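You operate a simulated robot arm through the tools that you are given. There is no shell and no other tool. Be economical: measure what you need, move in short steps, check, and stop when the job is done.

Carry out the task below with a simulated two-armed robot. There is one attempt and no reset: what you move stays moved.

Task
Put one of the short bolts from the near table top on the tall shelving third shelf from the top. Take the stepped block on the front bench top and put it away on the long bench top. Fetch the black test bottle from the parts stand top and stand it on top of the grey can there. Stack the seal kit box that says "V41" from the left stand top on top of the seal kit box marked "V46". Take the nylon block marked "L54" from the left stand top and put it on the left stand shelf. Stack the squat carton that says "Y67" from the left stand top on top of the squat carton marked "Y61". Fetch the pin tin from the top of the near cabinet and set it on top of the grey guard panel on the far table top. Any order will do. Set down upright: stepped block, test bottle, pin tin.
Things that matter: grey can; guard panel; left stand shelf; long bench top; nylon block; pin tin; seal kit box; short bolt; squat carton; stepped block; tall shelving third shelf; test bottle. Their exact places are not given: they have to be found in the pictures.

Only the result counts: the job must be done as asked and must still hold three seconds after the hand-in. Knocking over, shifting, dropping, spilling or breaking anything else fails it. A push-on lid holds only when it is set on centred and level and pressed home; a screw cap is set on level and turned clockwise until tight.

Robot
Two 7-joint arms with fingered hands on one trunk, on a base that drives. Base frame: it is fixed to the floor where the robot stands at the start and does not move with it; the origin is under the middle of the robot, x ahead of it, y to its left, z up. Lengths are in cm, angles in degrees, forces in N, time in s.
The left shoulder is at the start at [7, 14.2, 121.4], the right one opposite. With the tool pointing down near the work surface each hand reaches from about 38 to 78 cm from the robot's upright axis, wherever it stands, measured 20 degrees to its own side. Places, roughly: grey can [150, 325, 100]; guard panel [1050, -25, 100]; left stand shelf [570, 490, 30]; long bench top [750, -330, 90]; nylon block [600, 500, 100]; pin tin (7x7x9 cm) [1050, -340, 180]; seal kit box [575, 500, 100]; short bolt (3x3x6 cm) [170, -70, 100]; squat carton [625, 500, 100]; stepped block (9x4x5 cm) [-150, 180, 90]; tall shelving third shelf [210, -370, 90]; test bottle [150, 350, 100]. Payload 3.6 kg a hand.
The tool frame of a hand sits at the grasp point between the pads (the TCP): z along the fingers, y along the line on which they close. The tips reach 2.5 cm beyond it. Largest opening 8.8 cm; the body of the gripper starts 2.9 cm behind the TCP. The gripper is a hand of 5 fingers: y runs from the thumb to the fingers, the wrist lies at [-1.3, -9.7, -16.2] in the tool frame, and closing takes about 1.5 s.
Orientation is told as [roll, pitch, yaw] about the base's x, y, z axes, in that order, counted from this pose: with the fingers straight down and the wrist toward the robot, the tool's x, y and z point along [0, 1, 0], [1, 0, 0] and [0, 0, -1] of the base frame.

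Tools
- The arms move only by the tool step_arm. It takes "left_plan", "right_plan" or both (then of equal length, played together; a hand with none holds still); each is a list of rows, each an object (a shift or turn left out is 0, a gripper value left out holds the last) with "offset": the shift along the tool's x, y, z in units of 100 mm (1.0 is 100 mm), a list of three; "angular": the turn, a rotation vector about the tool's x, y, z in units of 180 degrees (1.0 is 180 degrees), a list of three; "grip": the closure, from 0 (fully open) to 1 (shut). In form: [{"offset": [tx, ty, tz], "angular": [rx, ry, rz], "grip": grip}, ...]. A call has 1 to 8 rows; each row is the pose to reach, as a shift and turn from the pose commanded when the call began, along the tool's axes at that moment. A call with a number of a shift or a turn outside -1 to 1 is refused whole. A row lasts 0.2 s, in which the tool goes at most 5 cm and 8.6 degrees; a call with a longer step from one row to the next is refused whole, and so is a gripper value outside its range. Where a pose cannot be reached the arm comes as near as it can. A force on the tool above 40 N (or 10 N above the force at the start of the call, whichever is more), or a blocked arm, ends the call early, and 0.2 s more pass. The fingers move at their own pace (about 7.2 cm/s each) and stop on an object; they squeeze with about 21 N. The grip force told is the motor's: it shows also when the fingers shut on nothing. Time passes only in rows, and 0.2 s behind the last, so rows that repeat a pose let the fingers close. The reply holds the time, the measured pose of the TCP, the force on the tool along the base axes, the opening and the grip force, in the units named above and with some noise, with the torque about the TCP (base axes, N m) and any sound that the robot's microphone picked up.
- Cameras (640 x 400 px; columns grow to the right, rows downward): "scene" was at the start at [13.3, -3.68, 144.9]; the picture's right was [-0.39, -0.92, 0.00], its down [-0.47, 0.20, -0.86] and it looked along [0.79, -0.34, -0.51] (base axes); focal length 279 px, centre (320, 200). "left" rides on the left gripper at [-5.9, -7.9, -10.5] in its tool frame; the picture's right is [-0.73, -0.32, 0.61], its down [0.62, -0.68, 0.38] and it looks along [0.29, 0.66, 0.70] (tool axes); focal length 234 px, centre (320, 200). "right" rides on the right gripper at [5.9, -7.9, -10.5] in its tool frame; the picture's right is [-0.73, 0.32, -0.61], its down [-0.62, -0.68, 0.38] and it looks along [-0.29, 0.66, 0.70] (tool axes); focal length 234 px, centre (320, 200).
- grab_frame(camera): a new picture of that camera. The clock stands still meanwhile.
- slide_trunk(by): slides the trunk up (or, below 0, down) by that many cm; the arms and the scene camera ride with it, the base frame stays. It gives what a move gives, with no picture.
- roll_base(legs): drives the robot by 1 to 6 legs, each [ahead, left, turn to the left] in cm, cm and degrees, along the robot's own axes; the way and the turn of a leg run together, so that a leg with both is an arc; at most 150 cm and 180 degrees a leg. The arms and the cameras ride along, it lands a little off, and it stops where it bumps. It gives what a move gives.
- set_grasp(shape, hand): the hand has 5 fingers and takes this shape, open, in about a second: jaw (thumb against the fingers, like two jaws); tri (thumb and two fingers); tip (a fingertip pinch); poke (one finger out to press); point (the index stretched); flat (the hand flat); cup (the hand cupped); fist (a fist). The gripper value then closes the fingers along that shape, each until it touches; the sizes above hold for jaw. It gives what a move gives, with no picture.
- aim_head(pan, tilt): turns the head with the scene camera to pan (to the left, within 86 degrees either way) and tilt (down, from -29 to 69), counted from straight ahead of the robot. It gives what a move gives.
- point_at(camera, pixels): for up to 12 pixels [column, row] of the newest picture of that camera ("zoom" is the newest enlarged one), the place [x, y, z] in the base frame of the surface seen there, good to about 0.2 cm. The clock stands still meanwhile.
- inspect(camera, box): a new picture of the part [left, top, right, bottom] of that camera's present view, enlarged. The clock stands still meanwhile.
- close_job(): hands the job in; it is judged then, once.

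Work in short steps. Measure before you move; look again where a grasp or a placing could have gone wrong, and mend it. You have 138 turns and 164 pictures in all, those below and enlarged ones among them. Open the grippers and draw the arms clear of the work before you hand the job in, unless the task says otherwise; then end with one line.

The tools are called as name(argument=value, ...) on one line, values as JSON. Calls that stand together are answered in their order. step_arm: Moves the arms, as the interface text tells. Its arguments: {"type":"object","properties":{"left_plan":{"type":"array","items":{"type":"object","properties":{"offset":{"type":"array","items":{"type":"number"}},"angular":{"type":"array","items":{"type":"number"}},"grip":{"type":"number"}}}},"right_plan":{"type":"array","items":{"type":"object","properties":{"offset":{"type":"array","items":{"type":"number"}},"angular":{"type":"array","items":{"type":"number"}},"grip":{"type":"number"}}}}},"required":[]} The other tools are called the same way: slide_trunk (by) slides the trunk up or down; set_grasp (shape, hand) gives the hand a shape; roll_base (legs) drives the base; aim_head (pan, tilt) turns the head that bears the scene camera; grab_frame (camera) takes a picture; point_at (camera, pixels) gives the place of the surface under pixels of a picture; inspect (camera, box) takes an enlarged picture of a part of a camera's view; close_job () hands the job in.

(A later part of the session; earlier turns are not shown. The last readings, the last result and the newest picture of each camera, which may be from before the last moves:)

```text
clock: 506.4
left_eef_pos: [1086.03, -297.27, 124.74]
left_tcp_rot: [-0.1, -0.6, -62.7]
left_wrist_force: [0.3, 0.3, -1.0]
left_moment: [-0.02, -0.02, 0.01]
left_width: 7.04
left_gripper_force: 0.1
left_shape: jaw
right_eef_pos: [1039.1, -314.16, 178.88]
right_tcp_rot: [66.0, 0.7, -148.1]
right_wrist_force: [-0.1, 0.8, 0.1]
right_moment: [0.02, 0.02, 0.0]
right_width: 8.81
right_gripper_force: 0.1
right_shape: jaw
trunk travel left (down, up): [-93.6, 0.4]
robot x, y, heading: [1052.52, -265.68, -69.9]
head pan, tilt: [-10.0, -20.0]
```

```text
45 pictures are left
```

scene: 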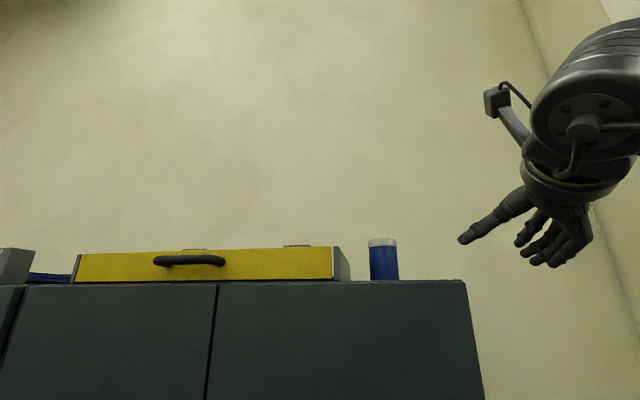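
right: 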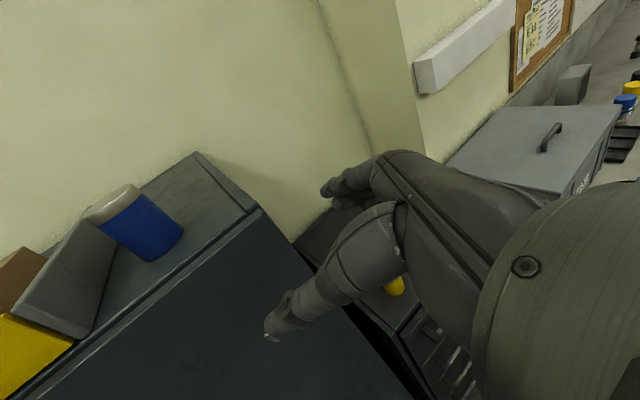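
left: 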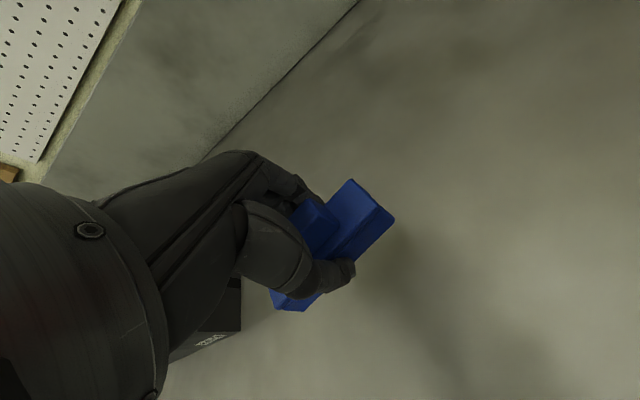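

I measure the tin from both cameras.

point_at(camera="right", pixels=[[118, 205], [150, 225], [175, 235], [115, 230], [150, 258], [105, 192], [130, 190], [110, 260], [190, 260], [90, 240]])

inspect(camera="scene", box=[320, 220, 480, 300])

point_at(camera="scene", pixels=[[372, 260], [384, 260], [396, 260], [384, 242], [384, 277], [345, 265], [384, 284], [338, 265]])

```text
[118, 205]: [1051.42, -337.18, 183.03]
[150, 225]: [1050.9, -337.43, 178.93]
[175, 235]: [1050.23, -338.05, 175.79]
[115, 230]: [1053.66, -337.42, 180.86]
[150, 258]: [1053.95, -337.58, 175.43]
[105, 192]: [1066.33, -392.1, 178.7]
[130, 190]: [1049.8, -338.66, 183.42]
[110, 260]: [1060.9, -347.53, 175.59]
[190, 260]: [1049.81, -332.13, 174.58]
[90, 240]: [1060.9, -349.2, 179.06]
```

```text
4.00 times, centred on (400, 260) of scene
```

zoom: 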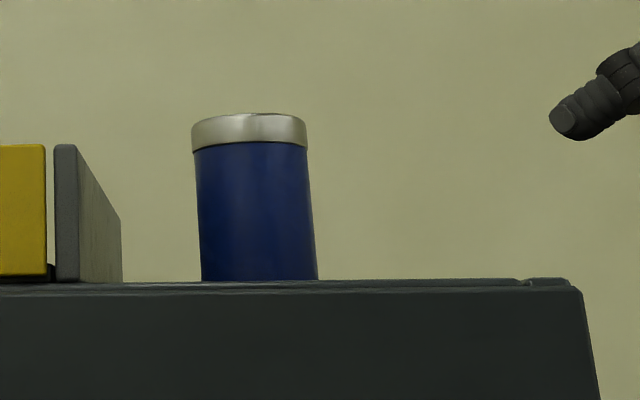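

```text
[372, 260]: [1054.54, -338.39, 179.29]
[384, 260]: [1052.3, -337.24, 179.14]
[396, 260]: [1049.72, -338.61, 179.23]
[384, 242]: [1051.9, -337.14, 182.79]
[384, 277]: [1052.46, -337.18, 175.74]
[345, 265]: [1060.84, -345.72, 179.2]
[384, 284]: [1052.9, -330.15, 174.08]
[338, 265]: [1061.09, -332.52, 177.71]
```

Tin centre ≈(1052.0,-340.4), z 174.6–183.6. I check how low the hand's fingers hang relative to the cabinet top.

point_at(camera="scene", pixels=[[555, 264], [537, 262], [522, 243], [464, 240], [580, 250], [575, 215], [540, 225], [600, 190]])

```text
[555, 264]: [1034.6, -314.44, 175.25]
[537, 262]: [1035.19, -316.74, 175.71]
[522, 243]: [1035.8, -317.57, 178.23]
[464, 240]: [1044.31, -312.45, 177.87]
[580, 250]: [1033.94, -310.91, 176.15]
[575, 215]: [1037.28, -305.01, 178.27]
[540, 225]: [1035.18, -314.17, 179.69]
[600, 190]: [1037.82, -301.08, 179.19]
```

The lowest fingertip is only 0.6 cm above the cabinet top, and the left hand would come close to the doors. I raise the right hand 2.3 cm and turn/close the left hand backward out of the way.

step_arm(right_plan=[{"offset": [0.1, 0, -0.05]}, {"offset": [0.21, 0, -0.094]}, {"offset": [0.21, 0, -0.094]}, {"offset": [0.21, 0, -0.094]}, {"offset": [0.21, 0, -0.094]}, {"offset": [0.21, 0, -0.094]}, {"offset": [0.21, 0, -0.094]}, {"offset": [0.21, 0, -0.094]}], left_plan=[{"offset": [0.05, -0.05, 0], "angular": [0, 0, -0.047], "grip": 1}, {"offset": [0.1, -0.1, 0], "angular": [0, 0, -0.094]}, {"offset": [0.15, -0.2, 0], "angular": [0, 0, -0.141]}, {"offset": [0.2, -0.3, 0], "angular": [0, 0, -0.188]}, {"offset": [0.25, -0.4, 0], "angular": [0, 0, -0.235]}, {"offset": [0.3, -0.5, 0], "angular": [0, 0, -0.282]}, {"offset": [0.35, -0.6, 0], "angular": [0, 0, -0.329]}, {"offset": [0.4, -0.7, 0], "angular": [0, 0, -0.376]}])

aim_head(pan=15, tilt=25)

grab_frame(camera="scene")

```text
clock: 508.2
left_eef_pos: [1086.3, -289.71, 124.86]
left_tcp_rot: [-0.4, -0.3, 5.3]
left_wrist_force: [-0.2, 0.1, 0.0]
left_moment: [0.0, 0.02, 0.0]
left_width: 0.0
left_gripper_force: 21.5
left_shape: jaw
left hand out of reach, approached as far as the arm can: row 1, 2, 3, 4, 5, 6, 7, 8
right_eef_pos: [1038.0, -314.51, 180.04]
right_tcp_rot: [66.3, 0.5, -148.0]
right_wrist_force: [0.1, -0.7, 0.1]
right_moment: [-0.03, 0.01, 0.01]
right_width: 8.81
right_gripper_force: 0.1
right_shape: jaw
right hand out of reach, approached as far as the arm can: row 1, 2, 3, 4, 5, 6, 7, 8
trunk travel left (down, up): [-93.6, 0.4]
robot x, y, heading: [1052.25, -265.93, -70.2]
head pan, tilt: [-10.0, -20.0]
```

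```text
clock: 509.3
left_eef_pos: [1086.29, -289.82, 124.87]
left_tcp_rot: [-0.4, -0.3, 4.9]
left_wrist_force: [0.0, 0.0, -0.1]
left_moment: [0.01, -0.02, 0.01]
left_width: 0.0
left_gripper_force: 20.9
left_shape: jaw
right_eef_pos: [1038.15, -314.58, 179.99]
right_tcp_rot: [66.2, 0.5, -147.9]
right_wrist_force: [0.9, 0.0, -0.8]
right_moment: [0.01, -0.03, 0.0]
right_width: 8.81
right_gripper_force: 0.1
right_shape: jaw
trunk travel left (down, up): [-93.6, 0.4]
robot x, y, heading: [1052.48, -265.89, -69.9]
head pan, tilt: [15.0, 25.0]
```

```text
43 pictures are left
```

scene: 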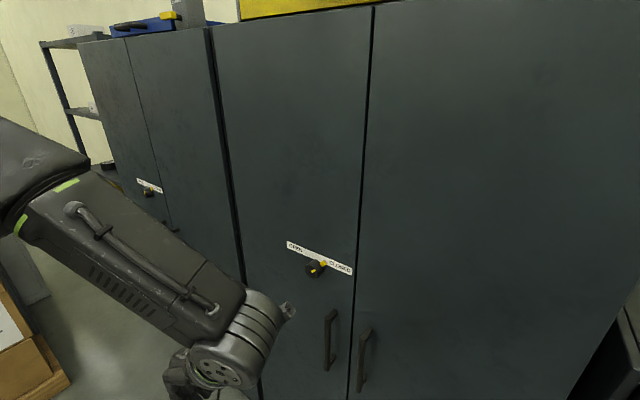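

Left hand is clear now. I advance two-thirds of the way and look.

slide_trunk(by=0.4)

roll_base(legs=[[19, 2.8, 0]])

aim_head(pan=-15, tilt=-25)

grab_frame(camera="scene")

grab_frame(camera="right")

```text
clock: 509.8
left_eef_pos: [1086.33, -289.79, 125.28]
left_tcp_rot: [-0.5, -0.2, 5.1]
left_wrist_force: [-0.1, -0.5, -0.1]
left_moment: [0.01, -0.03, 0.0]
left_width: 0.0
left_gripper_force: 21.0
left_shape: jaw
right_eef_pos: [1038.1, -314.63, 180.29]
right_tcp_rot: [66.3, 0.4, -147.9]
right_wrist_force: [0.2, -0.2, 0.3]
right_moment: [-0.02, 0.02, -0.04]
right_width: 8.79
right_gripper_force: 0.2
right_shape: jaw
trunk travel left (down, up): [-94.0, 0.0]
robot x, y, heading: [1052.83, -265.66, -70.1]
head pan, tilt: [15.0, 25.0]
```

```text
clock: 511.4
left_eef_pos: [1095.2, -306.29, 125.38]
left_tcp_rot: [-0.5, -0.3, 5.1]
left_wrist_force: [0.6, 0.3, -0.2]
left_moment: [-0.05, -0.05, 0.02]
left_width: 0.0
left_gripper_force: 20.8
left_shape: jaw
right_eef_pos: [1046.87, -330.75, 180.46]
right_tcp_rot: [66.5, 0.5, -147.9]
right_wrist_force: [0.2, 0.8, -0.2]
right_moment: [0.0, 0.03, -0.02]
right_width: 8.79
right_gripper_force: 0.1
right_shape: jaw
trunk travel left (down, up): [-94.0, 0.0]
robot x, y, heading: [1061.6, -282.43, -70.2]
head pan, tilt: [15.0, 25.0]
```

```text
clock: 512.6
left_eef_pos: [1095.3, -306.66, 125.08]
left_tcp_rot: [-0.5, -0.2, 5.2]
left_wrist_force: [0.3, 1.0, 0.1]
left_moment: [-0.03, 0.01, 0.01]
left_width: 0.05
left_gripper_force: 20.9
left_shape: jaw
right_eef_pos: [1047.29, -331.42, 180.35]
right_tcp_rot: [66.3, 0.6, -147.9]
right_wrist_force: [-0.3, -0.8, 0.1]
right_moment: [-0.05, -0.01, -0.01]
right_width: 8.84
right_gripper_force: 0.1
right_shape: jaw
trunk travel left (down, up): [-94.0, 0.0]
robot x, y, heading: [1061.53, -282.46, -70.3]
head pan, tilt: [-15.0, -25.0]
```

```text
42 pictures are left
```

scene: 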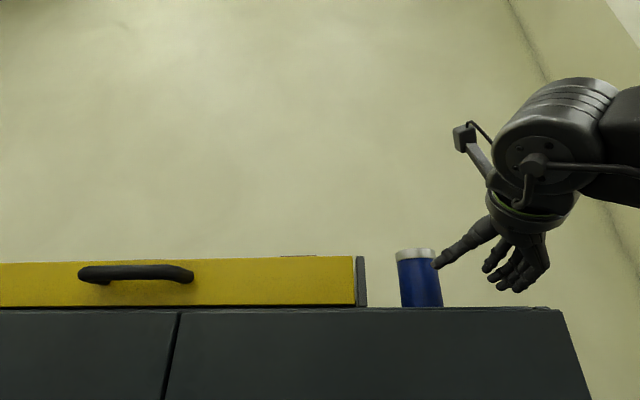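

```text
41 pictures are left
```

right: 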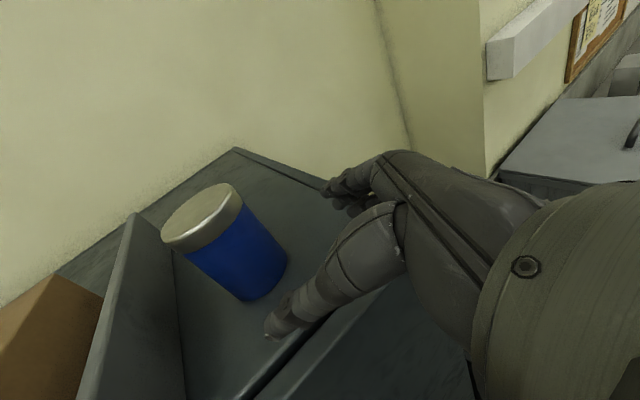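

Nearly there: remaining 10 cm along the approach and 0.8 cm lateral. I correct laterally, then advance 9 cm (stopping 1 cm short of centre for the palm).

roll_base(legs=[[0.2, -0.8, 0], [8.9, 1.9, 0]])

step_arm(right_plan=[{"offset": [0, 0, 0]}, {"offset": [0, 0, 0]}])

inspect(camera="scene", box=[340, 200, 580, 350])

grab_frame(camera="right")

```text
clock: 514.0
left_eef_pos: [1099.11, -314.07, 125.65]
left_tcp_rot: [-0.8, -0.4, 5.2]
left_wrist_force: [0.1, 0.5, -0.1]
left_moment: [-0.04, -0.05, -0.01]
left_width: 0.01
left_gripper_force: 21.0
left_shape: jaw
right_eef_pos: [1050.73, -338.36, 180.67]
right_tcp_rot: [66.8, 0.4, -147.8]
right_wrist_force: [-0.5, 0.2, 0.0]
right_moment: [-0.04, 0.0, 0.04]
right_width: 8.83
right_gripper_force: 0.0
right_shape: jaw
trunk travel left (down, up): [-94.0, 0.0]
robot x, y, heading: [1065.55, -291.4, -70.1]
head pan, tilt: [-15.0, -25.0]
```

```text
clock: 514.6
left_eef_pos: [1099.31, -314.34, 125.36]
left_tcp_rot: [-0.6, -0.3, 5.1]
left_wrist_force: [-0.9, 0.3, 0.0]
left_moment: [-0.04, 0.02, -0.03]
left_width: 0.0
left_gripper_force: 21.0
left_shape: jaw
right_eef_pos: [1051.09, -338.99, 180.53]
right_tcp_rot: [66.5, 0.5, -147.7]
right_wrist_force: [-0.7, 0.8, 0.4]
right_moment: [0.0, 0.04, -0.01]
right_width: 8.79
right_gripper_force: 0.0
right_shape: jaw
trunk travel left (down, up): [-94.0, 0.0]
robot x, y, heading: [1065.46, -290.86, -69.7]
head pan, tilt: [-15.0, -25.0]
```

```text
2.67 times, centred on (460, 275) of scene
```

zoom: 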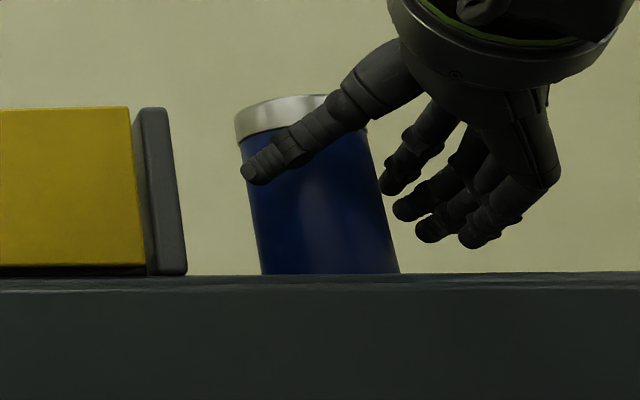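

```text
39 pictures are left
```

right: 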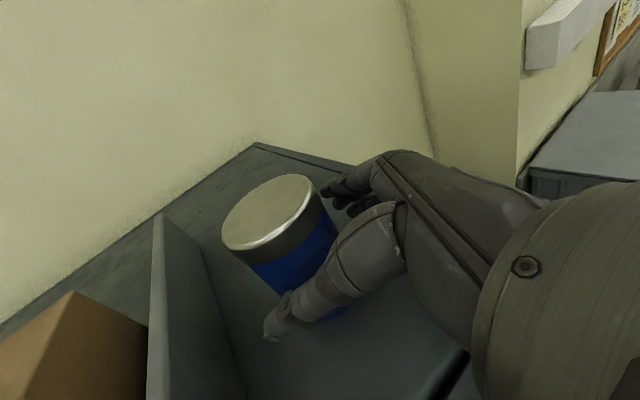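

Centred laterally. I advance another 0.7 cm and close.

roll_base(legs=[[0.7, 0.15, 0]])

step_arm(right_plan=[{"grip": 0.1}, {"grip": 1}, {"grip": 1}, {"grip": 1}, {"grip": 1}, {"grip": 1}, {"grip": 1}])

inspect(camera="scene", box=[340, 200, 580, 350])

```text
clock: 515.3
left_eef_pos: [1099.8, -315.17, 125.3]
left_tcp_rot: [-0.5, -0.3, 5.2]
left_wrist_force: [0.3, 0.4, 0.1]
left_moment: [-0.01, 0.0, 0.01]
left_width: 0.0
left_gripper_force: 21.1
left_shape: jaw
right_eef_pos: [1051.53, -339.91, 180.59]
right_tcp_rot: [66.6, 0.5, -147.8]
right_wrist_force: [0.8, 0.7, 0.1]
right_moment: [0.01, 0.0, 0.03]
right_width: 8.79
right_gripper_force: 0.1
right_shape: jaw
trunk travel left (down, up): [-94.0, 0.0]
robot x, y, heading: [1065.76, -291.4, -70.0]
head pan, tilt: [-15.0, -25.0]
```

```text
clock: 516.9
left_eef_pos: [1099.95, -315.49, 125.21]
left_tcp_rot: [-0.3, -0.2, 5.2]
left_wrist_force: [0.2, 0.5, 0.0]
left_moment: [0.01, 0.01, 0.01]
left_width: 0.0
left_gripper_force: 21.1
left_shape: jaw
right_eef_pos: [1051.71, -340.26, 180.3]
right_tcp_rot: [66.4, 0.5, -147.8]
right_wrist_force: [-0.8, -0.1, -0.2]
right_moment: [0.05, 0.06, -0.02]
right_width: 5.23
right_gripper_force: 21.0
right_shape: jaw
trunk travel left (down, up): [-94.0, 0.0]
robot x, y, heading: [1065.91, -291.69, -70.2]
head pan, tilt: [-15.0, -25.0]
```

```text
2.67 times, centred on (460, 275) of scene
```

zoom: 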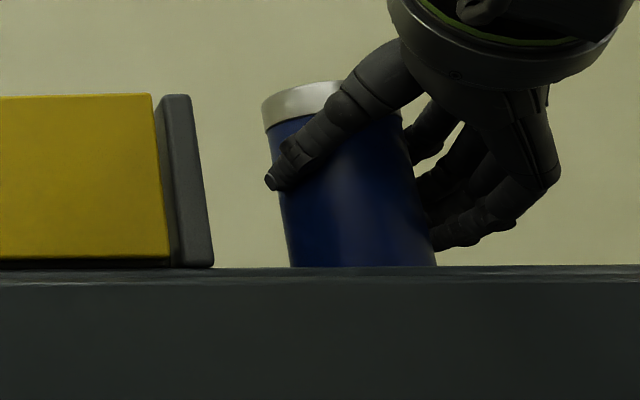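

Tin gripped. The trunk is at its top, so I lift with the arm by moving up and back together.

step_arm(right_plan=[{"offset": [0.091, 0, -0.041]}, {"offset": [0.08, -0.03, -0.17]}, {"offset": [0.066, -0.063, -0.349]}, {"offset": [0.066, -0.063, -0.349]}])

inspect(camera="scene", box=[340, 200, 580, 350])

```text
clock: 517.9
left_eef_pos: [1099.97, -315.39, 125.14]
left_tcp_rot: [-0.3, -0.2, 5.2]
left_wrist_force: [-0.2, -0.3, -0.3]
left_moment: [-0.01, -0.01, -0.03]
left_width: 0.0
left_gripper_force: 21.1
left_shape: jaw
right_eef_pos: [1049.73, -338.02, 181.14]
right_tcp_rot: [66.5, 0.4, -147.7]
right_wrist_force: [0.6, -0.3, -3.7]
right_moment: [0.06, 0.01, 0.0]
right_width: 5.2
right_gripper_force: 20.2
right_shape: jaw
right hand out of reach, approached as far as the arm can: row 1, 2, 3, 4
trunk travel left (down, up): [-94.0, 0.0]
robot x, y, heading: [1066.13, -291.74, -69.9]
head pan, tilt: [-15.0, -25.0]
```

```text
2.67 times, centred on (460, 275) of scene
```

zoom: 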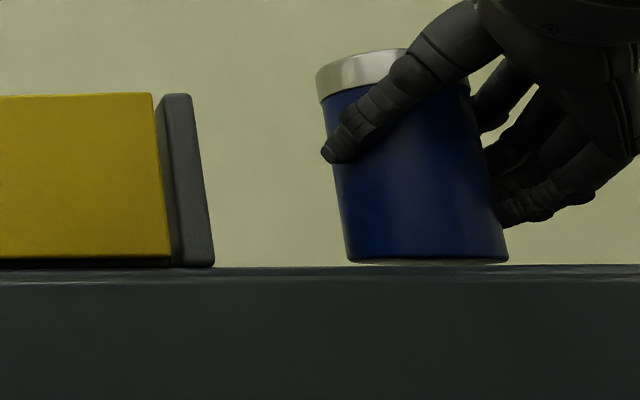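

The tin is off the surface. I back away, lower the trunk, turn to the far table and look.

roll_base(legs=[[-65, 0, 0], [0, 0, 160]])

aim_head(pan=10, tilt=25)

grab_frame(camera="scene")

grab_frame(camera="right")

```text
clock: 528.1
left_eef_pos: [1020.65, -196.1, 125.23]
left_tcp_rot: [-0.4, -0.2, 164.4]
left_wrist_force: [1.3, 0.4, -0.2]
left_moment: [0.01, 0.01, 0.04]
left_width: 0.0
left_gripper_force: 21.0
left_shape: jaw
right_eef_pos: [1075.38, -192.83, 181.2]
right_tcp_rot: [66.5, 0.5, 11.6]
right_wrist_force: [-0.3, 0.3, -2.9]
right_moment: [-0.07, -0.02, 0.01]
right_width: 5.15
right_gripper_force: 20.7
right_shape: jaw
trunk travel left (down, up): [-94.0, 0.0]
robot x, y, heading: [1043.98, -230.32, 89.4]
head pan, tilt: [-15.0, -25.0]
```

```text
clock: 529.3
left_eef_pos: [1020.55, -196.29, 125.17]
left_tcp_rot: [-0.2, -0.2, 164.3]
left_wrist_force: [-0.5, 0.7, -0.4]
left_moment: [0.0, -0.01, -0.02]
left_width: 0.0
left_gripper_force: 20.8
left_shape: jaw
right_eef_pos: [1075.44, -192.82, 181.12]
right_tcp_rot: [66.6, 0.4, 11.7]
right_wrist_force: [0.3, -0.5, -4.1]
right_moment: [0.0, 0.02, 0.01]
right_width: 5.17
right_gripper_force: 21.6
right_shape: jaw
trunk travel left (down, up): [-94.0, 0.0]
robot x, y, heading: [1043.83, -230.43, 89.2]
head pan, tilt: [10.0, 25.0]
```

```text
36 pictures are left
```

scene: 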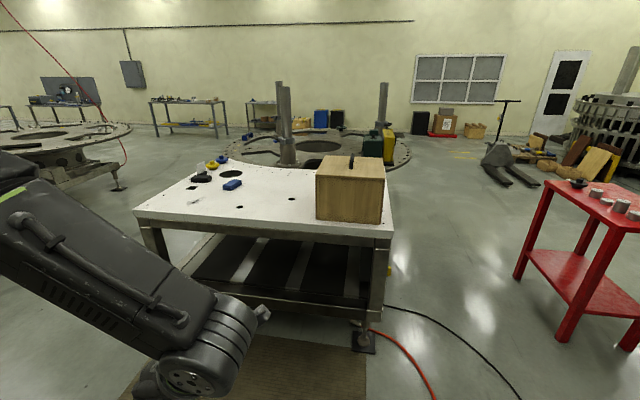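

```text
35 pictures are left
```

right: 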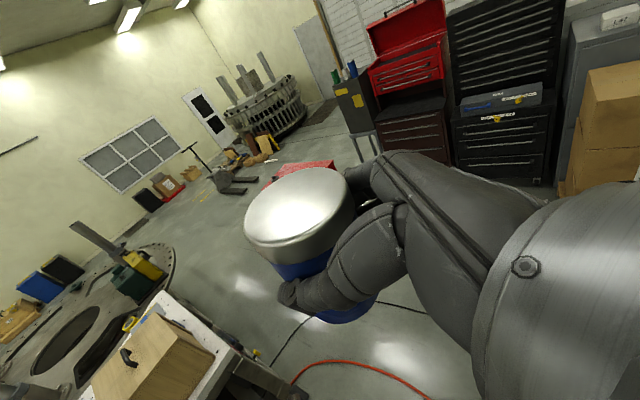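

I zoom on the far table to find the grey guard panel.

inspect(camera="scene", box=[130, 110, 420, 240])

point_at(camera="scene", pixels=[[350, 175], [350, 215], [200, 178], [232, 185], [150, 215], [390, 230], [240, 200], [280, 220], [210, 165], [300, 180], [385, 145], [330, 235]])

```text
2.21 times, centred on (275, 175) of scene
```

zoom: 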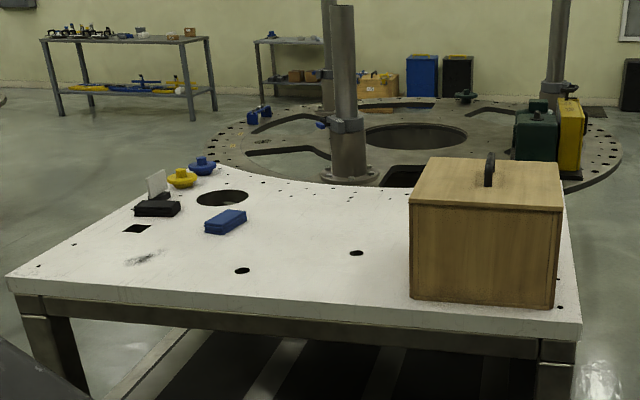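

```text
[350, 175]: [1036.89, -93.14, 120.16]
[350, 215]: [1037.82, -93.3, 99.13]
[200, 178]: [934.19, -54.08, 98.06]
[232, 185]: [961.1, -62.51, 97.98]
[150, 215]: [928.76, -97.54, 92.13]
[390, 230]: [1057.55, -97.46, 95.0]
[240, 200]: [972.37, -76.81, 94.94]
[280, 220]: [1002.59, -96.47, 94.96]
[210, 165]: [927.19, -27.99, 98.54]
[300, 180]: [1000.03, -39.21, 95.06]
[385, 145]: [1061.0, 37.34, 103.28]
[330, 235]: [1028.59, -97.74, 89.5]
```

The panel is likely hidden behind the crate. I check the red trolley's position for access from the table's right side.

point_at(camera="scene", pixels=[[518, 277], [565, 338], [545, 185], [637, 220], [480, 180], [510, 185], [440, 250], [420, 300], [370, 350], [450, 160], [400, 165], [385, 165]])

```text
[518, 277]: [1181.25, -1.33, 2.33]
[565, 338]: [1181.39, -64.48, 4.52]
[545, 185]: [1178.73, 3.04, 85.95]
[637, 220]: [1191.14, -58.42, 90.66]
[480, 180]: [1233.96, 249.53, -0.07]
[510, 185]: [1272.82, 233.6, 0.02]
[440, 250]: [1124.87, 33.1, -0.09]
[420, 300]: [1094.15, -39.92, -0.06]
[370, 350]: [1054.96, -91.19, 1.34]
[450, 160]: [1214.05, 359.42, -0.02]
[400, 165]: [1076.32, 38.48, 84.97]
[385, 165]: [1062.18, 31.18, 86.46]
```

Aisle is wide enough (table edge 1058, trolley 1179). I drive to (1115,-56) and face −x.

roll_base(legs=[[0, -73, 0], [120, 0, 0], [54, 0, 0], [0, 0, 90]])

aim_head(pan=-20, tilt=40)

grab_frame(camera="scene")

```text
clock: 545.4
left_eef_pos: [1084.81, -81.77, 125.2]
left_tcp_rot: [-0.3, -0.2, -105.4]
left_wrist_force: [-0.5, 0.1, 0.0]
left_moment: [0.02, -0.03, -0.02]
left_width: 0.0
left_gripper_force: 21.3
left_shape: jaw
right_eef_pos: [1081.23, -26.92, 181.18]
right_tcp_rot: [66.6, 0.5, 101.8]
right_wrist_force: [0.2, 0.4, -3.9]
right_moment: [0.02, -0.05, 0.0]
right_width: 5.13
right_gripper_force: 20.1
right_shape: jaw
trunk travel left (down, up): [-94.0, 0.0]
robot x, y, heading: [1119.1, -58.28, 179.4]
head pan, tilt: [10.0, 25.0]
```

```text
clock: 546.4
left_eef_pos: [1084.81, -81.77, 125.3]
left_tcp_rot: [-0.3, -0.2, -105.4]
left_wrist_force: [-0.8, -0.4, 0.0]
left_moment: [0.01, 0.01, -0.01]
left_width: 0.0
left_gripper_force: 20.8
left_shape: jaw
right_eef_pos: [1081.46, -27.0, 181.07]
right_tcp_rot: [66.4, 0.5, 101.8]
right_wrist_force: [-0.3, -0.6, -3.9]
right_moment: [-0.01, -0.02, 0.0]
right_width: 5.12
right_gripper_force: 21.2
right_shape: jaw
trunk travel left (down, up): [-94.0, 0.0]
robot x, y, heading: [1118.95, -58.28, 179.4]
head pan, tilt: [-20.0, 40.0]
```

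```text
33 pictures are left
```

scene: 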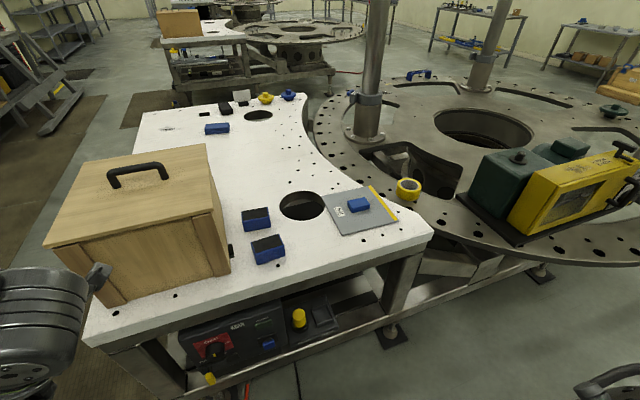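

The grey guard panel is at (360,212), with a small blue item on it. I zoom and measure.

inspect(camera="scene", box=[310, 170, 440, 250])

point_at(camera="zoom", pixels=[[75, 130], [150, 325], [270, 75], [430, 235], [410, 250], [205, 175], [290, 175], [245, 140], [250, 200], [200, 260], [330, 230], [130, 180]])

```text
4.92 times, centred on (375, 210) of scene
```

zoom: 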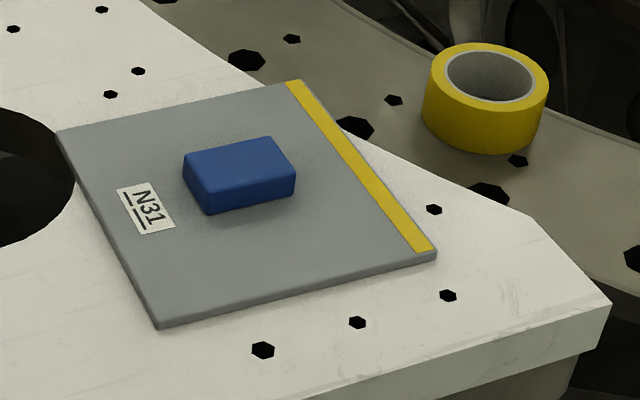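

```text
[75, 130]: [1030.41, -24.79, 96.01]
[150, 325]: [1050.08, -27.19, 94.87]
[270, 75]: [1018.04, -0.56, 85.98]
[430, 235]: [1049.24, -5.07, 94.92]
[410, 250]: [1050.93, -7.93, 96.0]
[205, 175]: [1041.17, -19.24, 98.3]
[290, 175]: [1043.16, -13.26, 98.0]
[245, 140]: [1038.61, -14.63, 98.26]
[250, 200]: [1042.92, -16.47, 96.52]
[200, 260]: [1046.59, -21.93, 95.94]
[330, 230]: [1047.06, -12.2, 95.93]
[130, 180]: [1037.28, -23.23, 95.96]
```

Panel top z=96.0, x≈1030–1052, y≈−26…−6; free spot at about (1047.6,−10.8) beside the blue item. Before lowering I check where the right arm's elbow is.

aim_head(pan=-62, tilt=-5)

grab_frame(camera="scene")

point_at(camera="scene", pixels=[[320, 200], [250, 150], [400, 200], [320, 300], [400, 300], [250, 250], [480, 250], [350, 120], [450, 150], [200, 100], [300, 380], [520, 320]])

```text
clock: 547.5
left_eef_pos: [1084.88, -81.82, 125.19]
left_tcp_rot: [-0.2, -0.2, -105.4]
left_wrist_force: [0.2, -0.8, 0.2]
left_moment: [0.02, 0.03, -0.02]
left_width: 0.03
left_gripper_force: 21.1
left_shape: jaw
right_eef_pos: [1081.31, -27.04, 181.22]
right_tcp_rot: [66.6, 0.5, 101.8]
right_wrist_force: [-0.8, -0.3, -4.8]
right_moment: [0.04, -0.03, 0.03]
right_width: 5.14
right_gripper_force: 21.0
right_shape: jaw
trunk travel left (down, up): [-94.0, 0.0]
robot x, y, heading: [1119.3, -58.39, 179.3]
head pan, tilt: [-62.0, -5.0]
```

```text
31 pictures are left
```

scene: 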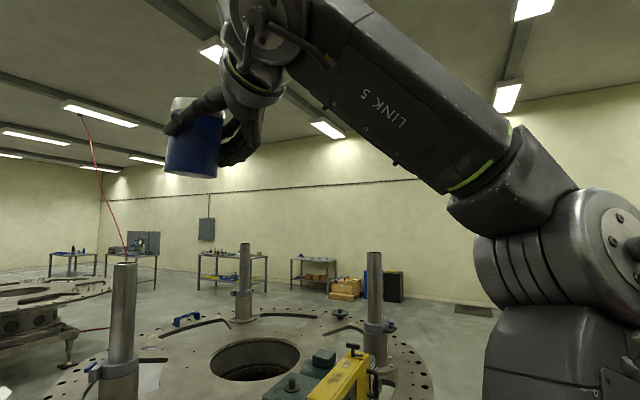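

```text
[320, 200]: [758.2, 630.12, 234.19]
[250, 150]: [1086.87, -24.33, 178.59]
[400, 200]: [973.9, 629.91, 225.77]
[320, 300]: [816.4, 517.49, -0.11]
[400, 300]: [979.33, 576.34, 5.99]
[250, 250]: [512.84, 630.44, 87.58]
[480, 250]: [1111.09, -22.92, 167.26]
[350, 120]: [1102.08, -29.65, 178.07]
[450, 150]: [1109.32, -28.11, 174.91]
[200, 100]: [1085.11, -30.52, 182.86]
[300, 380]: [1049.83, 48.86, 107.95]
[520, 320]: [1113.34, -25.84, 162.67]
```

The forearm slopes back and all lies behind the hand, so lowering is safe; only the left hand would go under the table edge. Turning 30° further left keeps it outside. I do that, shift along +y, and lower the trunk in two steps.

roll_base(legs=[[0, 0, 30], [-18.7, -33.7, 0]])

slide_trunk(by=-40)

slide_trunk(by=-27)

aim_head(pan=-25, tilt=5)

grab_frame(camera="scene")

grab_frame(camera="right")

```text
clock: 551.4
left_eef_pos: [1100.76, -57.27, 125.08]
left_tcp_rot: [-0.3, -0.1, -75.5]
left_wrist_force: [-0.4, 0.8, 0.4]
left_moment: [0.02, 0.0, 0.0]
left_width: 0.01
left_gripper_force: 20.8
left_shape: jaw
right_eef_pos: [1070.43, -11.72, 181.3]
right_tcp_rot: [66.3, 0.3, 131.5]
right_wrist_force: [-0.4, 0.0, -3.7]
right_moment: [0.03, -0.02, -0.03]
right_width: 5.11
right_gripper_force: 21.1
right_shape: jaw
trunk travel left (down, up): [-94.0, 0.0]
robot x, y, heading: [1118.68, -19.72, -150.6]
head pan, tilt: [-62.0, -5.0]
```

```text
clock: 555.2
left_eef_pos: [1100.92, -56.93, 85.15]
left_tcp_rot: [-0.2, -0.2, -75.5]
left_wrist_force: [0.5, -0.2, -0.4]
left_moment: [-0.01, -0.01, -0.01]
left_width: 0.0
left_gripper_force: 21.3
left_shape: jaw
right_eef_pos: [1070.43, -11.28, 141.1]
right_tcp_rot: [66.5, 0.4, 131.7]
right_wrist_force: [0.3, 0.9, -4.4]
right_moment: [0.03, 0.01, -0.01]
right_width: 5.14
right_gripper_force: 21.6
right_shape: jaw
trunk travel left (down, up): [-54.0, 40.0]
robot x, y, heading: [1119.2, -19.76, -150.7]
head pan, tilt: [-62.0, -5.0]
```

```text
clock: 558.0
left_eef_pos: [1100.91, -57.04, 58.27]
left_tcp_rot: [-0.3, -0.2, -75.6]
left_wrist_force: [0.9, 0.2, 0.3]
left_moment: [-0.01, 0.0, -0.04]
left_width: 0.0
left_gripper_force: 21.3
left_shape: jaw
right_eef_pos: [1070.39, -11.22, 114.09]
right_tcp_rot: [66.6, 0.6, 131.6]
right_wrist_force: [0.1, 0.1, -3.8]
right_moment: [0.03, -0.04, 0.01]
right_width: 5.11
right_gripper_force: 20.6
right_shape: jaw
trunk travel left (down, up): [-27.0, 67.0]
robot x, y, heading: [1119.09, -19.34, -150.6]
head pan, tilt: [-62.0, -5.0]
```

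```text
clock: 559.0
left_eef_pos: [1100.9, -56.98, 58.24]
left_tcp_rot: [-0.3, -0.2, -75.6]
left_wrist_force: [0.2, -0.1, 0.1]
left_moment: [-0.03, 0.01, -0.01]
left_width: 0.0
left_gripper_force: 21.4
left_shape: jaw
right_eef_pos: [1070.47, -11.17, 114.08]
right_tcp_rot: [66.5, 0.4, 131.7]
right_wrist_force: [0.9, 0.2, -4.2]
right_moment: [0.04, -0.02, 0.0]
right_width: 5.1
right_gripper_force: 21.2
right_shape: jaw
trunk travel left (down, up): [-27.0, 67.0]
robot x, y, heading: [1118.73, -19.57, -150.8]
head pan, tilt: [-25.0, 5.0]
```

```text
30 pictures are left
```

scene: 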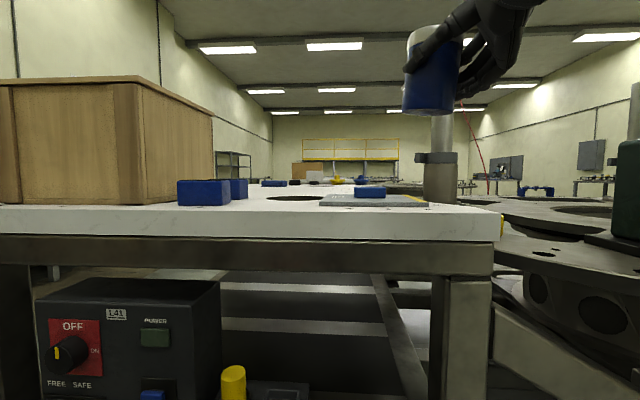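

```text
29 pictures are left
```

right: 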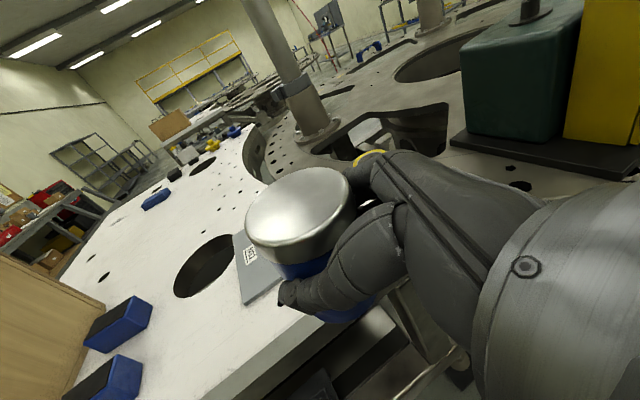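

I measure the held tin's position and bottom height relative to the hand.

point_at(camera="scene", pixels=[[430, 112], [407, 100], [453, 100], [430, 80], [406, 75], [370, 191], [356, 192], [385, 192], [325, 200], [420, 203], [400, 200]])

point_at(camera="right", pixels=[[300, 205], [255, 220], [335, 185], [290, 170], [300, 240], [245, 250], [255, 285]])

```text
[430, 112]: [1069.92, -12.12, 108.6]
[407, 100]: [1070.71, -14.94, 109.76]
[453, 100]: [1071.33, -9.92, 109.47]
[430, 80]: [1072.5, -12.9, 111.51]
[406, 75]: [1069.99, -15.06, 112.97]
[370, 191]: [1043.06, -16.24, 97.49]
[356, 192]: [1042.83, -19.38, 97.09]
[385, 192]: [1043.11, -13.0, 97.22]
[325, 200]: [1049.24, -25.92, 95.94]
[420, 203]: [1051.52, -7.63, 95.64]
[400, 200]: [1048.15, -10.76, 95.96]
```

```text
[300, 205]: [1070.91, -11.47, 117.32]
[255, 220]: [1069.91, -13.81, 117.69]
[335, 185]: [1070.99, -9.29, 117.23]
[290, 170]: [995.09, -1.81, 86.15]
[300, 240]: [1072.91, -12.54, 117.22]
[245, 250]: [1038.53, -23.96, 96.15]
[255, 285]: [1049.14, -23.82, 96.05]
```

Tin bottom is ~5.7 cm below the TCP and its centre ≈0.6 cm toward −y of it. I drive so that the tin comes over (1047.7,−10.6).

roll_base(legs=[[19.3, -12.2, 0]])

slide_trunk(by=-8)

grab_frame(camera="scene")

grab_frame(camera="right")

```text
clock: 560.8
left_eef_pos: [1077.95, -55.87, 58.13]
left_tcp_rot: [-0.2, -0.2, -75.7]
left_wrist_force: [-1.0, 0.4, 0.9]
left_moment: [-0.03, -0.03, -0.02]
left_width: 0.01
left_gripper_force: 20.8
left_shape: jaw
right_eef_pos: [1047.55, -9.97, 114.08]
right_tcp_rot: [66.3, 0.5, 131.5]
right_wrist_force: [0.0, 0.3, -3.3]
right_moment: [0.02, -0.01, 0.0]
right_width: 5.08
right_gripper_force: 20.7
right_shape: jaw
trunk travel left (down, up): [-27.0, 67.0]
robot x, y, heading: [1096.14, -18.44, -150.5]
head pan, tilt: [-25.0, 5.0]
```

```text
clock: 561.9
left_eef_pos: [1077.86, -55.87, 50.15]
left_tcp_rot: [-0.3, -0.2, -75.6]
left_wrist_force: [0.5, 0.5, 0.0]
left_moment: [0.03, -0.02, -0.01]
left_width: 0.0
left_gripper_force: 21.3
left_shape: jaw
right_eef_pos: [1047.63, -9.97, 106.1]
right_tcp_rot: [66.6, 0.4, 131.4]
right_wrist_force: [-0.6, -0.1, -3.5]
right_moment: [0.02, -0.06, -0.03]
right_width: 5.11
right_gripper_force: 20.8
right_shape: jaw
trunk travel left (down, up): [-19.0, 75.0]
robot x, y, heading: [1096.43, -18.73, -151.2]
head pan, tilt: [-25.0, 5.0]
```

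```text
28 pictures are left
```

scene: 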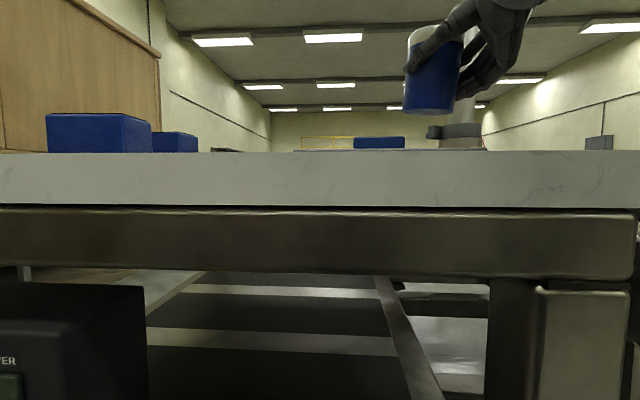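

```text
27 pictures are left
```

right: 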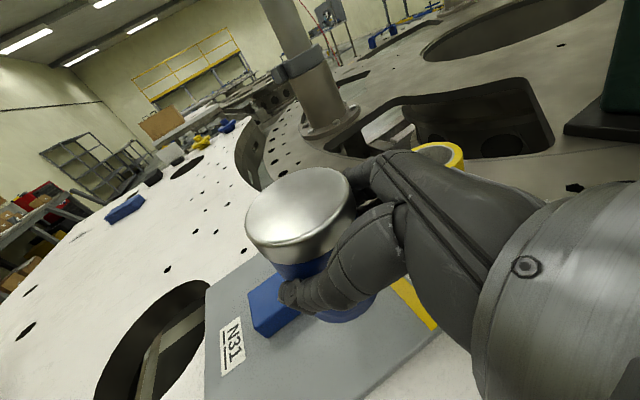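

I verify the tin's position over the panel and the nearby tape roll and blue item.

point_at(camera="right", pixels=[[300, 212], [250, 225], [350, 185], [300, 250], [320, 175], [440, 150], [265, 320], [300, 310], [405, 300], [435, 328], [330, 312], [355, 310]])

point_at(camera="scene", pixels=[[405, 100], [457, 95], [430, 110], [415, 112], [445, 112], [430, 60], [354, 145], [404, 145]])

```text
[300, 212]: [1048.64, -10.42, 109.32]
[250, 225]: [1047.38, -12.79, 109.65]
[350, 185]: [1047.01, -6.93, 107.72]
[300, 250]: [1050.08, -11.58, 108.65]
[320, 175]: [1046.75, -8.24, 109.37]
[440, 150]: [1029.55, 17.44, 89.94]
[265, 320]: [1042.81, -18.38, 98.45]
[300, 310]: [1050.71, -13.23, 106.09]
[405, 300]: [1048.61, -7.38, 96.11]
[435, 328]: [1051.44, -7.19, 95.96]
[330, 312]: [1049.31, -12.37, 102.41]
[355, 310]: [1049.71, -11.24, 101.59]
```

```text
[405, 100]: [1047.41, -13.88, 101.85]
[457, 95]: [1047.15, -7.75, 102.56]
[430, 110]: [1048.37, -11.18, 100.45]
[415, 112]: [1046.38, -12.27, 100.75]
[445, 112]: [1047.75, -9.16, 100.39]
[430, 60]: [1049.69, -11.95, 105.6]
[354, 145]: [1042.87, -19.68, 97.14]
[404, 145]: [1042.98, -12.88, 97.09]
```

Tin centre ≈(1047.2,−10.8), bottom z≈100.4, level and clear of the blue item. I lower the trunk 4.3 cm.

slide_trunk(by=-4.3)

inspect(camera="scene", box=[320, 0, 560, 150])

grab_frame(camera="right")

```text
clock: 562.8
left_eef_pos: [1077.95, -55.91, 45.96]
left_tcp_rot: [-0.2, -0.2, -75.6]
left_wrist_force: [0.3, 0.0, 0.6]
left_moment: [-0.02, 0.0, -0.01]
left_width: 0.0
left_gripper_force: 20.8
left_shape: jaw
right_eef_pos: [1047.64, -9.97, 101.86]
right_tcp_rot: [66.5, 0.5, 131.5]
right_wrist_force: [0.2, 0.1, -3.1]
right_moment: [0.04, -0.02, 0.03]
right_width: 5.09
right_gripper_force: 20.9
right_shape: jaw
trunk travel left (down, up): [-14.7, 79.3]
robot x, y, heading: [1096.08, -18.34, -150.8]
head pan, tilt: [-25.0, 5.0]
```

```text
2.67 times, centred on (440, 75) of scene
```

zoom: 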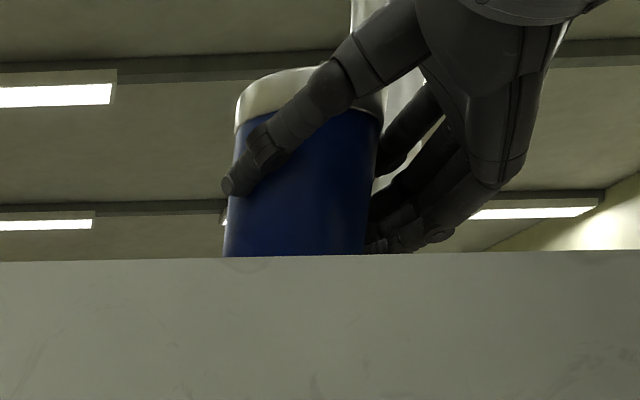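

```text
25 pictures are left
```

right: 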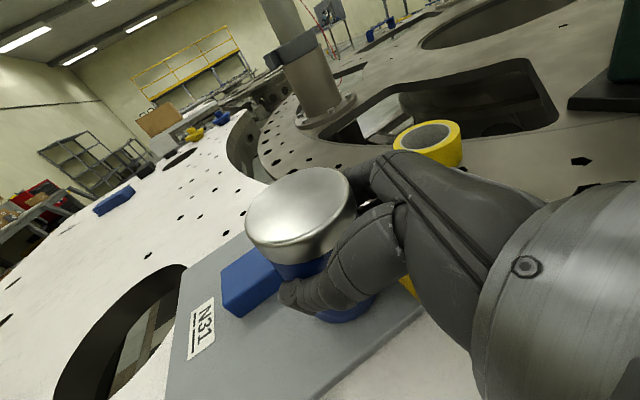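

Weight is still carried (−3.1 N). I lower a further 0.3 cm and read the force.

slide_trunk(by=-0.3)

step_arm(right_plan=[{"offset": [0, 0, 0]}])

```text
clock: 563.3
left_eef_pos: [1077.93, -55.82, 45.56]
left_tcp_rot: [-0.2, -0.2, -75.6]
left_wrist_force: [0.0, -0.8, 0.4]
left_moment: [0.02, -0.02, 0.02]
left_width: 0.01
left_gripper_force: 20.7
left_shape: jaw
right_eef_pos: [1047.72, -10.07, 101.54]
right_tcp_rot: [66.4, 0.4, 131.4]
right_wrist_force: [-2.0, 0.2, 1.0]
right_moment: [0.07, 0.02, 0.03]
right_width: 5.13
right_gripper_force: 20.7
right_shape: jaw
trunk travel left (down, up): [-14.4, 79.6]
robot x, y, heading: [1095.83, -18.26, -151.1]
head pan, tilt: [-25.0, 5.0]
```

```text
clock: 563.7
left_eef_pos: [1077.98, -55.8, 45.52]
left_tcp_rot: [-0.3, -0.2, -75.6]
left_wrist_force: [-0.3, 0.7, -0.1]
left_moment: [0.01, -0.02, 0.03]
left_width: 0.0
left_gripper_force: 21.1
left_shape: jaw
right_eef_pos: [1047.79, -10.05, 101.48]
right_tcp_rot: [66.6, 0.4, 131.5]
right_wrist_force: [-1.6, -0.6, 0.9]
right_moment: [0.11, -0.01, 0.04]
right_width: 5.1
right_gripper_force: 21.0
right_shape: jaw
trunk travel left (down, up): [-14.4, 79.6]
robot x, y, heading: [1096.05, -18.36, -150.8]
head pan, tilt: [-25.0, 5.0]
```

Contact (force now +1 N). I open the hand and withdraw straight back along the finger direction with the base.

step_arm(right_plan=[{"grip": 0.6}, {"grip": 0.3}, {"grip": 0}, {"grip": 0}, {"grip": 0}, {"grip": 0}])

inspect(camera="scene", box=[320, 0, 560, 150])

grab_frame(camera="right")

```text
clock: 565.1
left_eef_pos: [1078.01, -55.86, 45.57]
left_tcp_rot: [-0.4, -0.2, -75.6]
left_wrist_force: [-0.8, 0.0, -0.1]
left_moment: [0.04, 0.02, 0.0]
left_width: 0.0
left_gripper_force: 21.1
left_shape: jaw
right_eef_pos: [1047.63, -9.98, 101.5]
right_tcp_rot: [66.5, 0.4, 131.5]
right_wrist_force: [-0.1, -1.0, 1.0]
right_moment: [0.01, -0.01, -0.01]
right_width: 8.75
right_gripper_force: 0.1
right_shape: jaw
trunk travel left (down, up): [-14.4, 79.6]
robot x, y, heading: [1096.11, -18.31, -150.9]
head pan, tilt: [-25.0, 5.0]
```

```text
2.67 times, centred on (440, 75) of scene
```

zoom: 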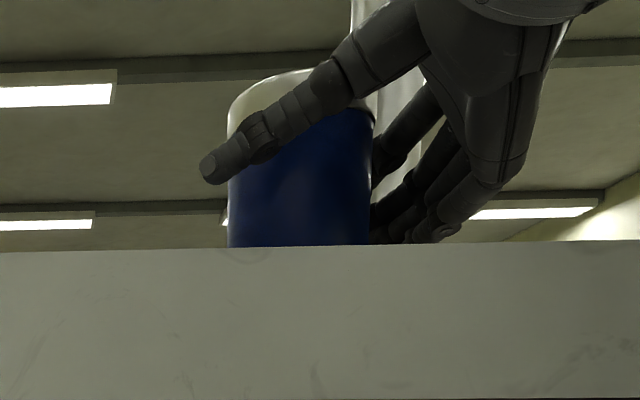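

```text
23 pictures are left
```

right: 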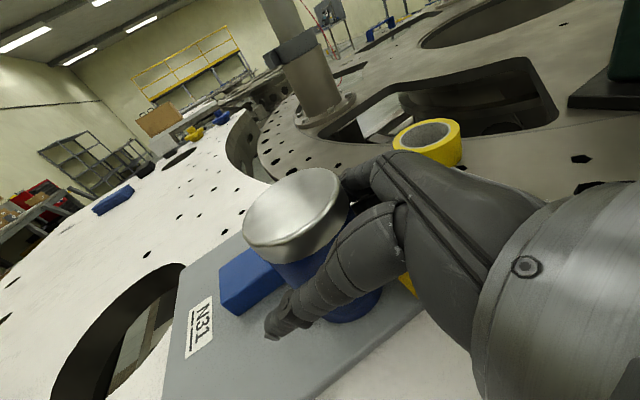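

Tin stands free. I withdraw along the finger direction and then check.

roll_base(legs=[[-11.8, -2.5, 0], [-20, -5, 0]])

slide_trunk(by=40)

aim_head(pan=-15, tilt=25)

grab_frame(camera="scene")

grab_frame(camera="right")

```text
clock: 567.6
left_eef_pos: [1102.0, -33.78, 45.59]
left_tcp_rot: [-0.3, 0.0, -75.8]
left_wrist_force: [-0.1, -0.2, 0.0]
left_moment: [0.02, 0.02, 0.01]
left_width: 0.0
left_gripper_force: 20.9
left_shape: jaw
right_eef_pos: [1071.72, 12.16, 101.6]
right_tcp_rot: [66.6, 0.4, 131.4]
right_wrist_force: [-0.4, -0.2, 0.0]
right_moment: [0.05, 0.04, 0.0]
right_width: 8.76
right_gripper_force: 0.1
right_shape: jaw
trunk travel left (down, up): [-14.4, 79.6]
robot x, y, heading: [1120.24, 3.43, -150.7]
head pan, tilt: [-25.0, 5.0]
```

```text
clock: 571.4
left_eef_pos: [1101.96, -33.75, 85.57]
left_tcp_rot: [-0.4, -0.2, -75.8]
left_wrist_force: [-0.1, -0.6, 0.1]
left_moment: [-0.02, -0.05, -0.03]
left_width: 0.0
left_gripper_force: 21.0
left_shape: jaw
right_eef_pos: [1071.86, 12.19, 141.52]
right_tcp_rot: [66.5, 0.4, 131.4]
right_wrist_force: [-0.1, -0.1, -0.2]
right_moment: [0.0, -0.02, 0.0]
right_width: 8.78
right_gripper_force: 0.1
right_shape: jaw
trunk travel left (down, up): [-54.4, 39.6]
robot x, y, heading: [1120.03, 3.39, -150.9]
head pan, tilt: [-25.0, 5.0]
```

```text
clock: 572.2
left_eef_pos: [1101.89, -33.78, 85.64]
left_tcp_rot: [-0.4, -0.1, -75.8]
left_wrist_force: [-0.6, -1.1, -0.4]
left_moment: [0.01, 0.01, -0.01]
left_width: 0.03
left_gripper_force: 21.3
left_shape: jaw
right_eef_pos: [1071.83, 12.09, 141.52]
right_tcp_rot: [66.4, 0.5, 131.4]
right_wrist_force: [-0.3, -0.1, 0.0]
right_moment: [0.01, 0.0, 0.0]
right_width: 8.74
right_gripper_force: 0.1
right_shape: jaw
trunk travel left (down, up): [-54.4, 39.6]
robot x, y, heading: [1120.1, 3.58, -151.1]
head pan, tilt: [-15.0, 25.0]
```

```text
22 pictures are left
```

scene: 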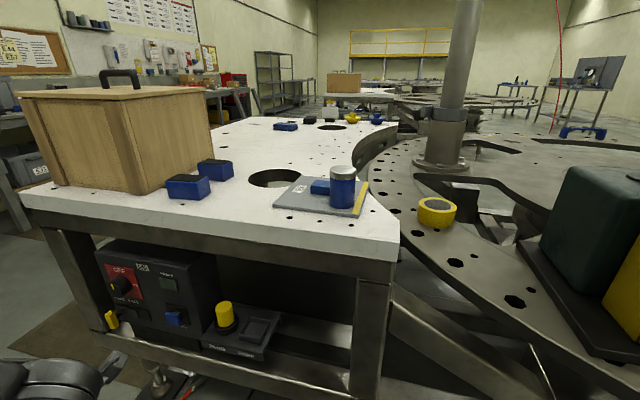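

```text
21 pictures are left
```

right: 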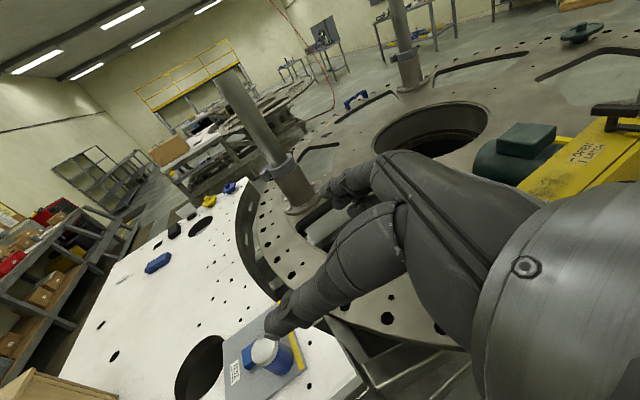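

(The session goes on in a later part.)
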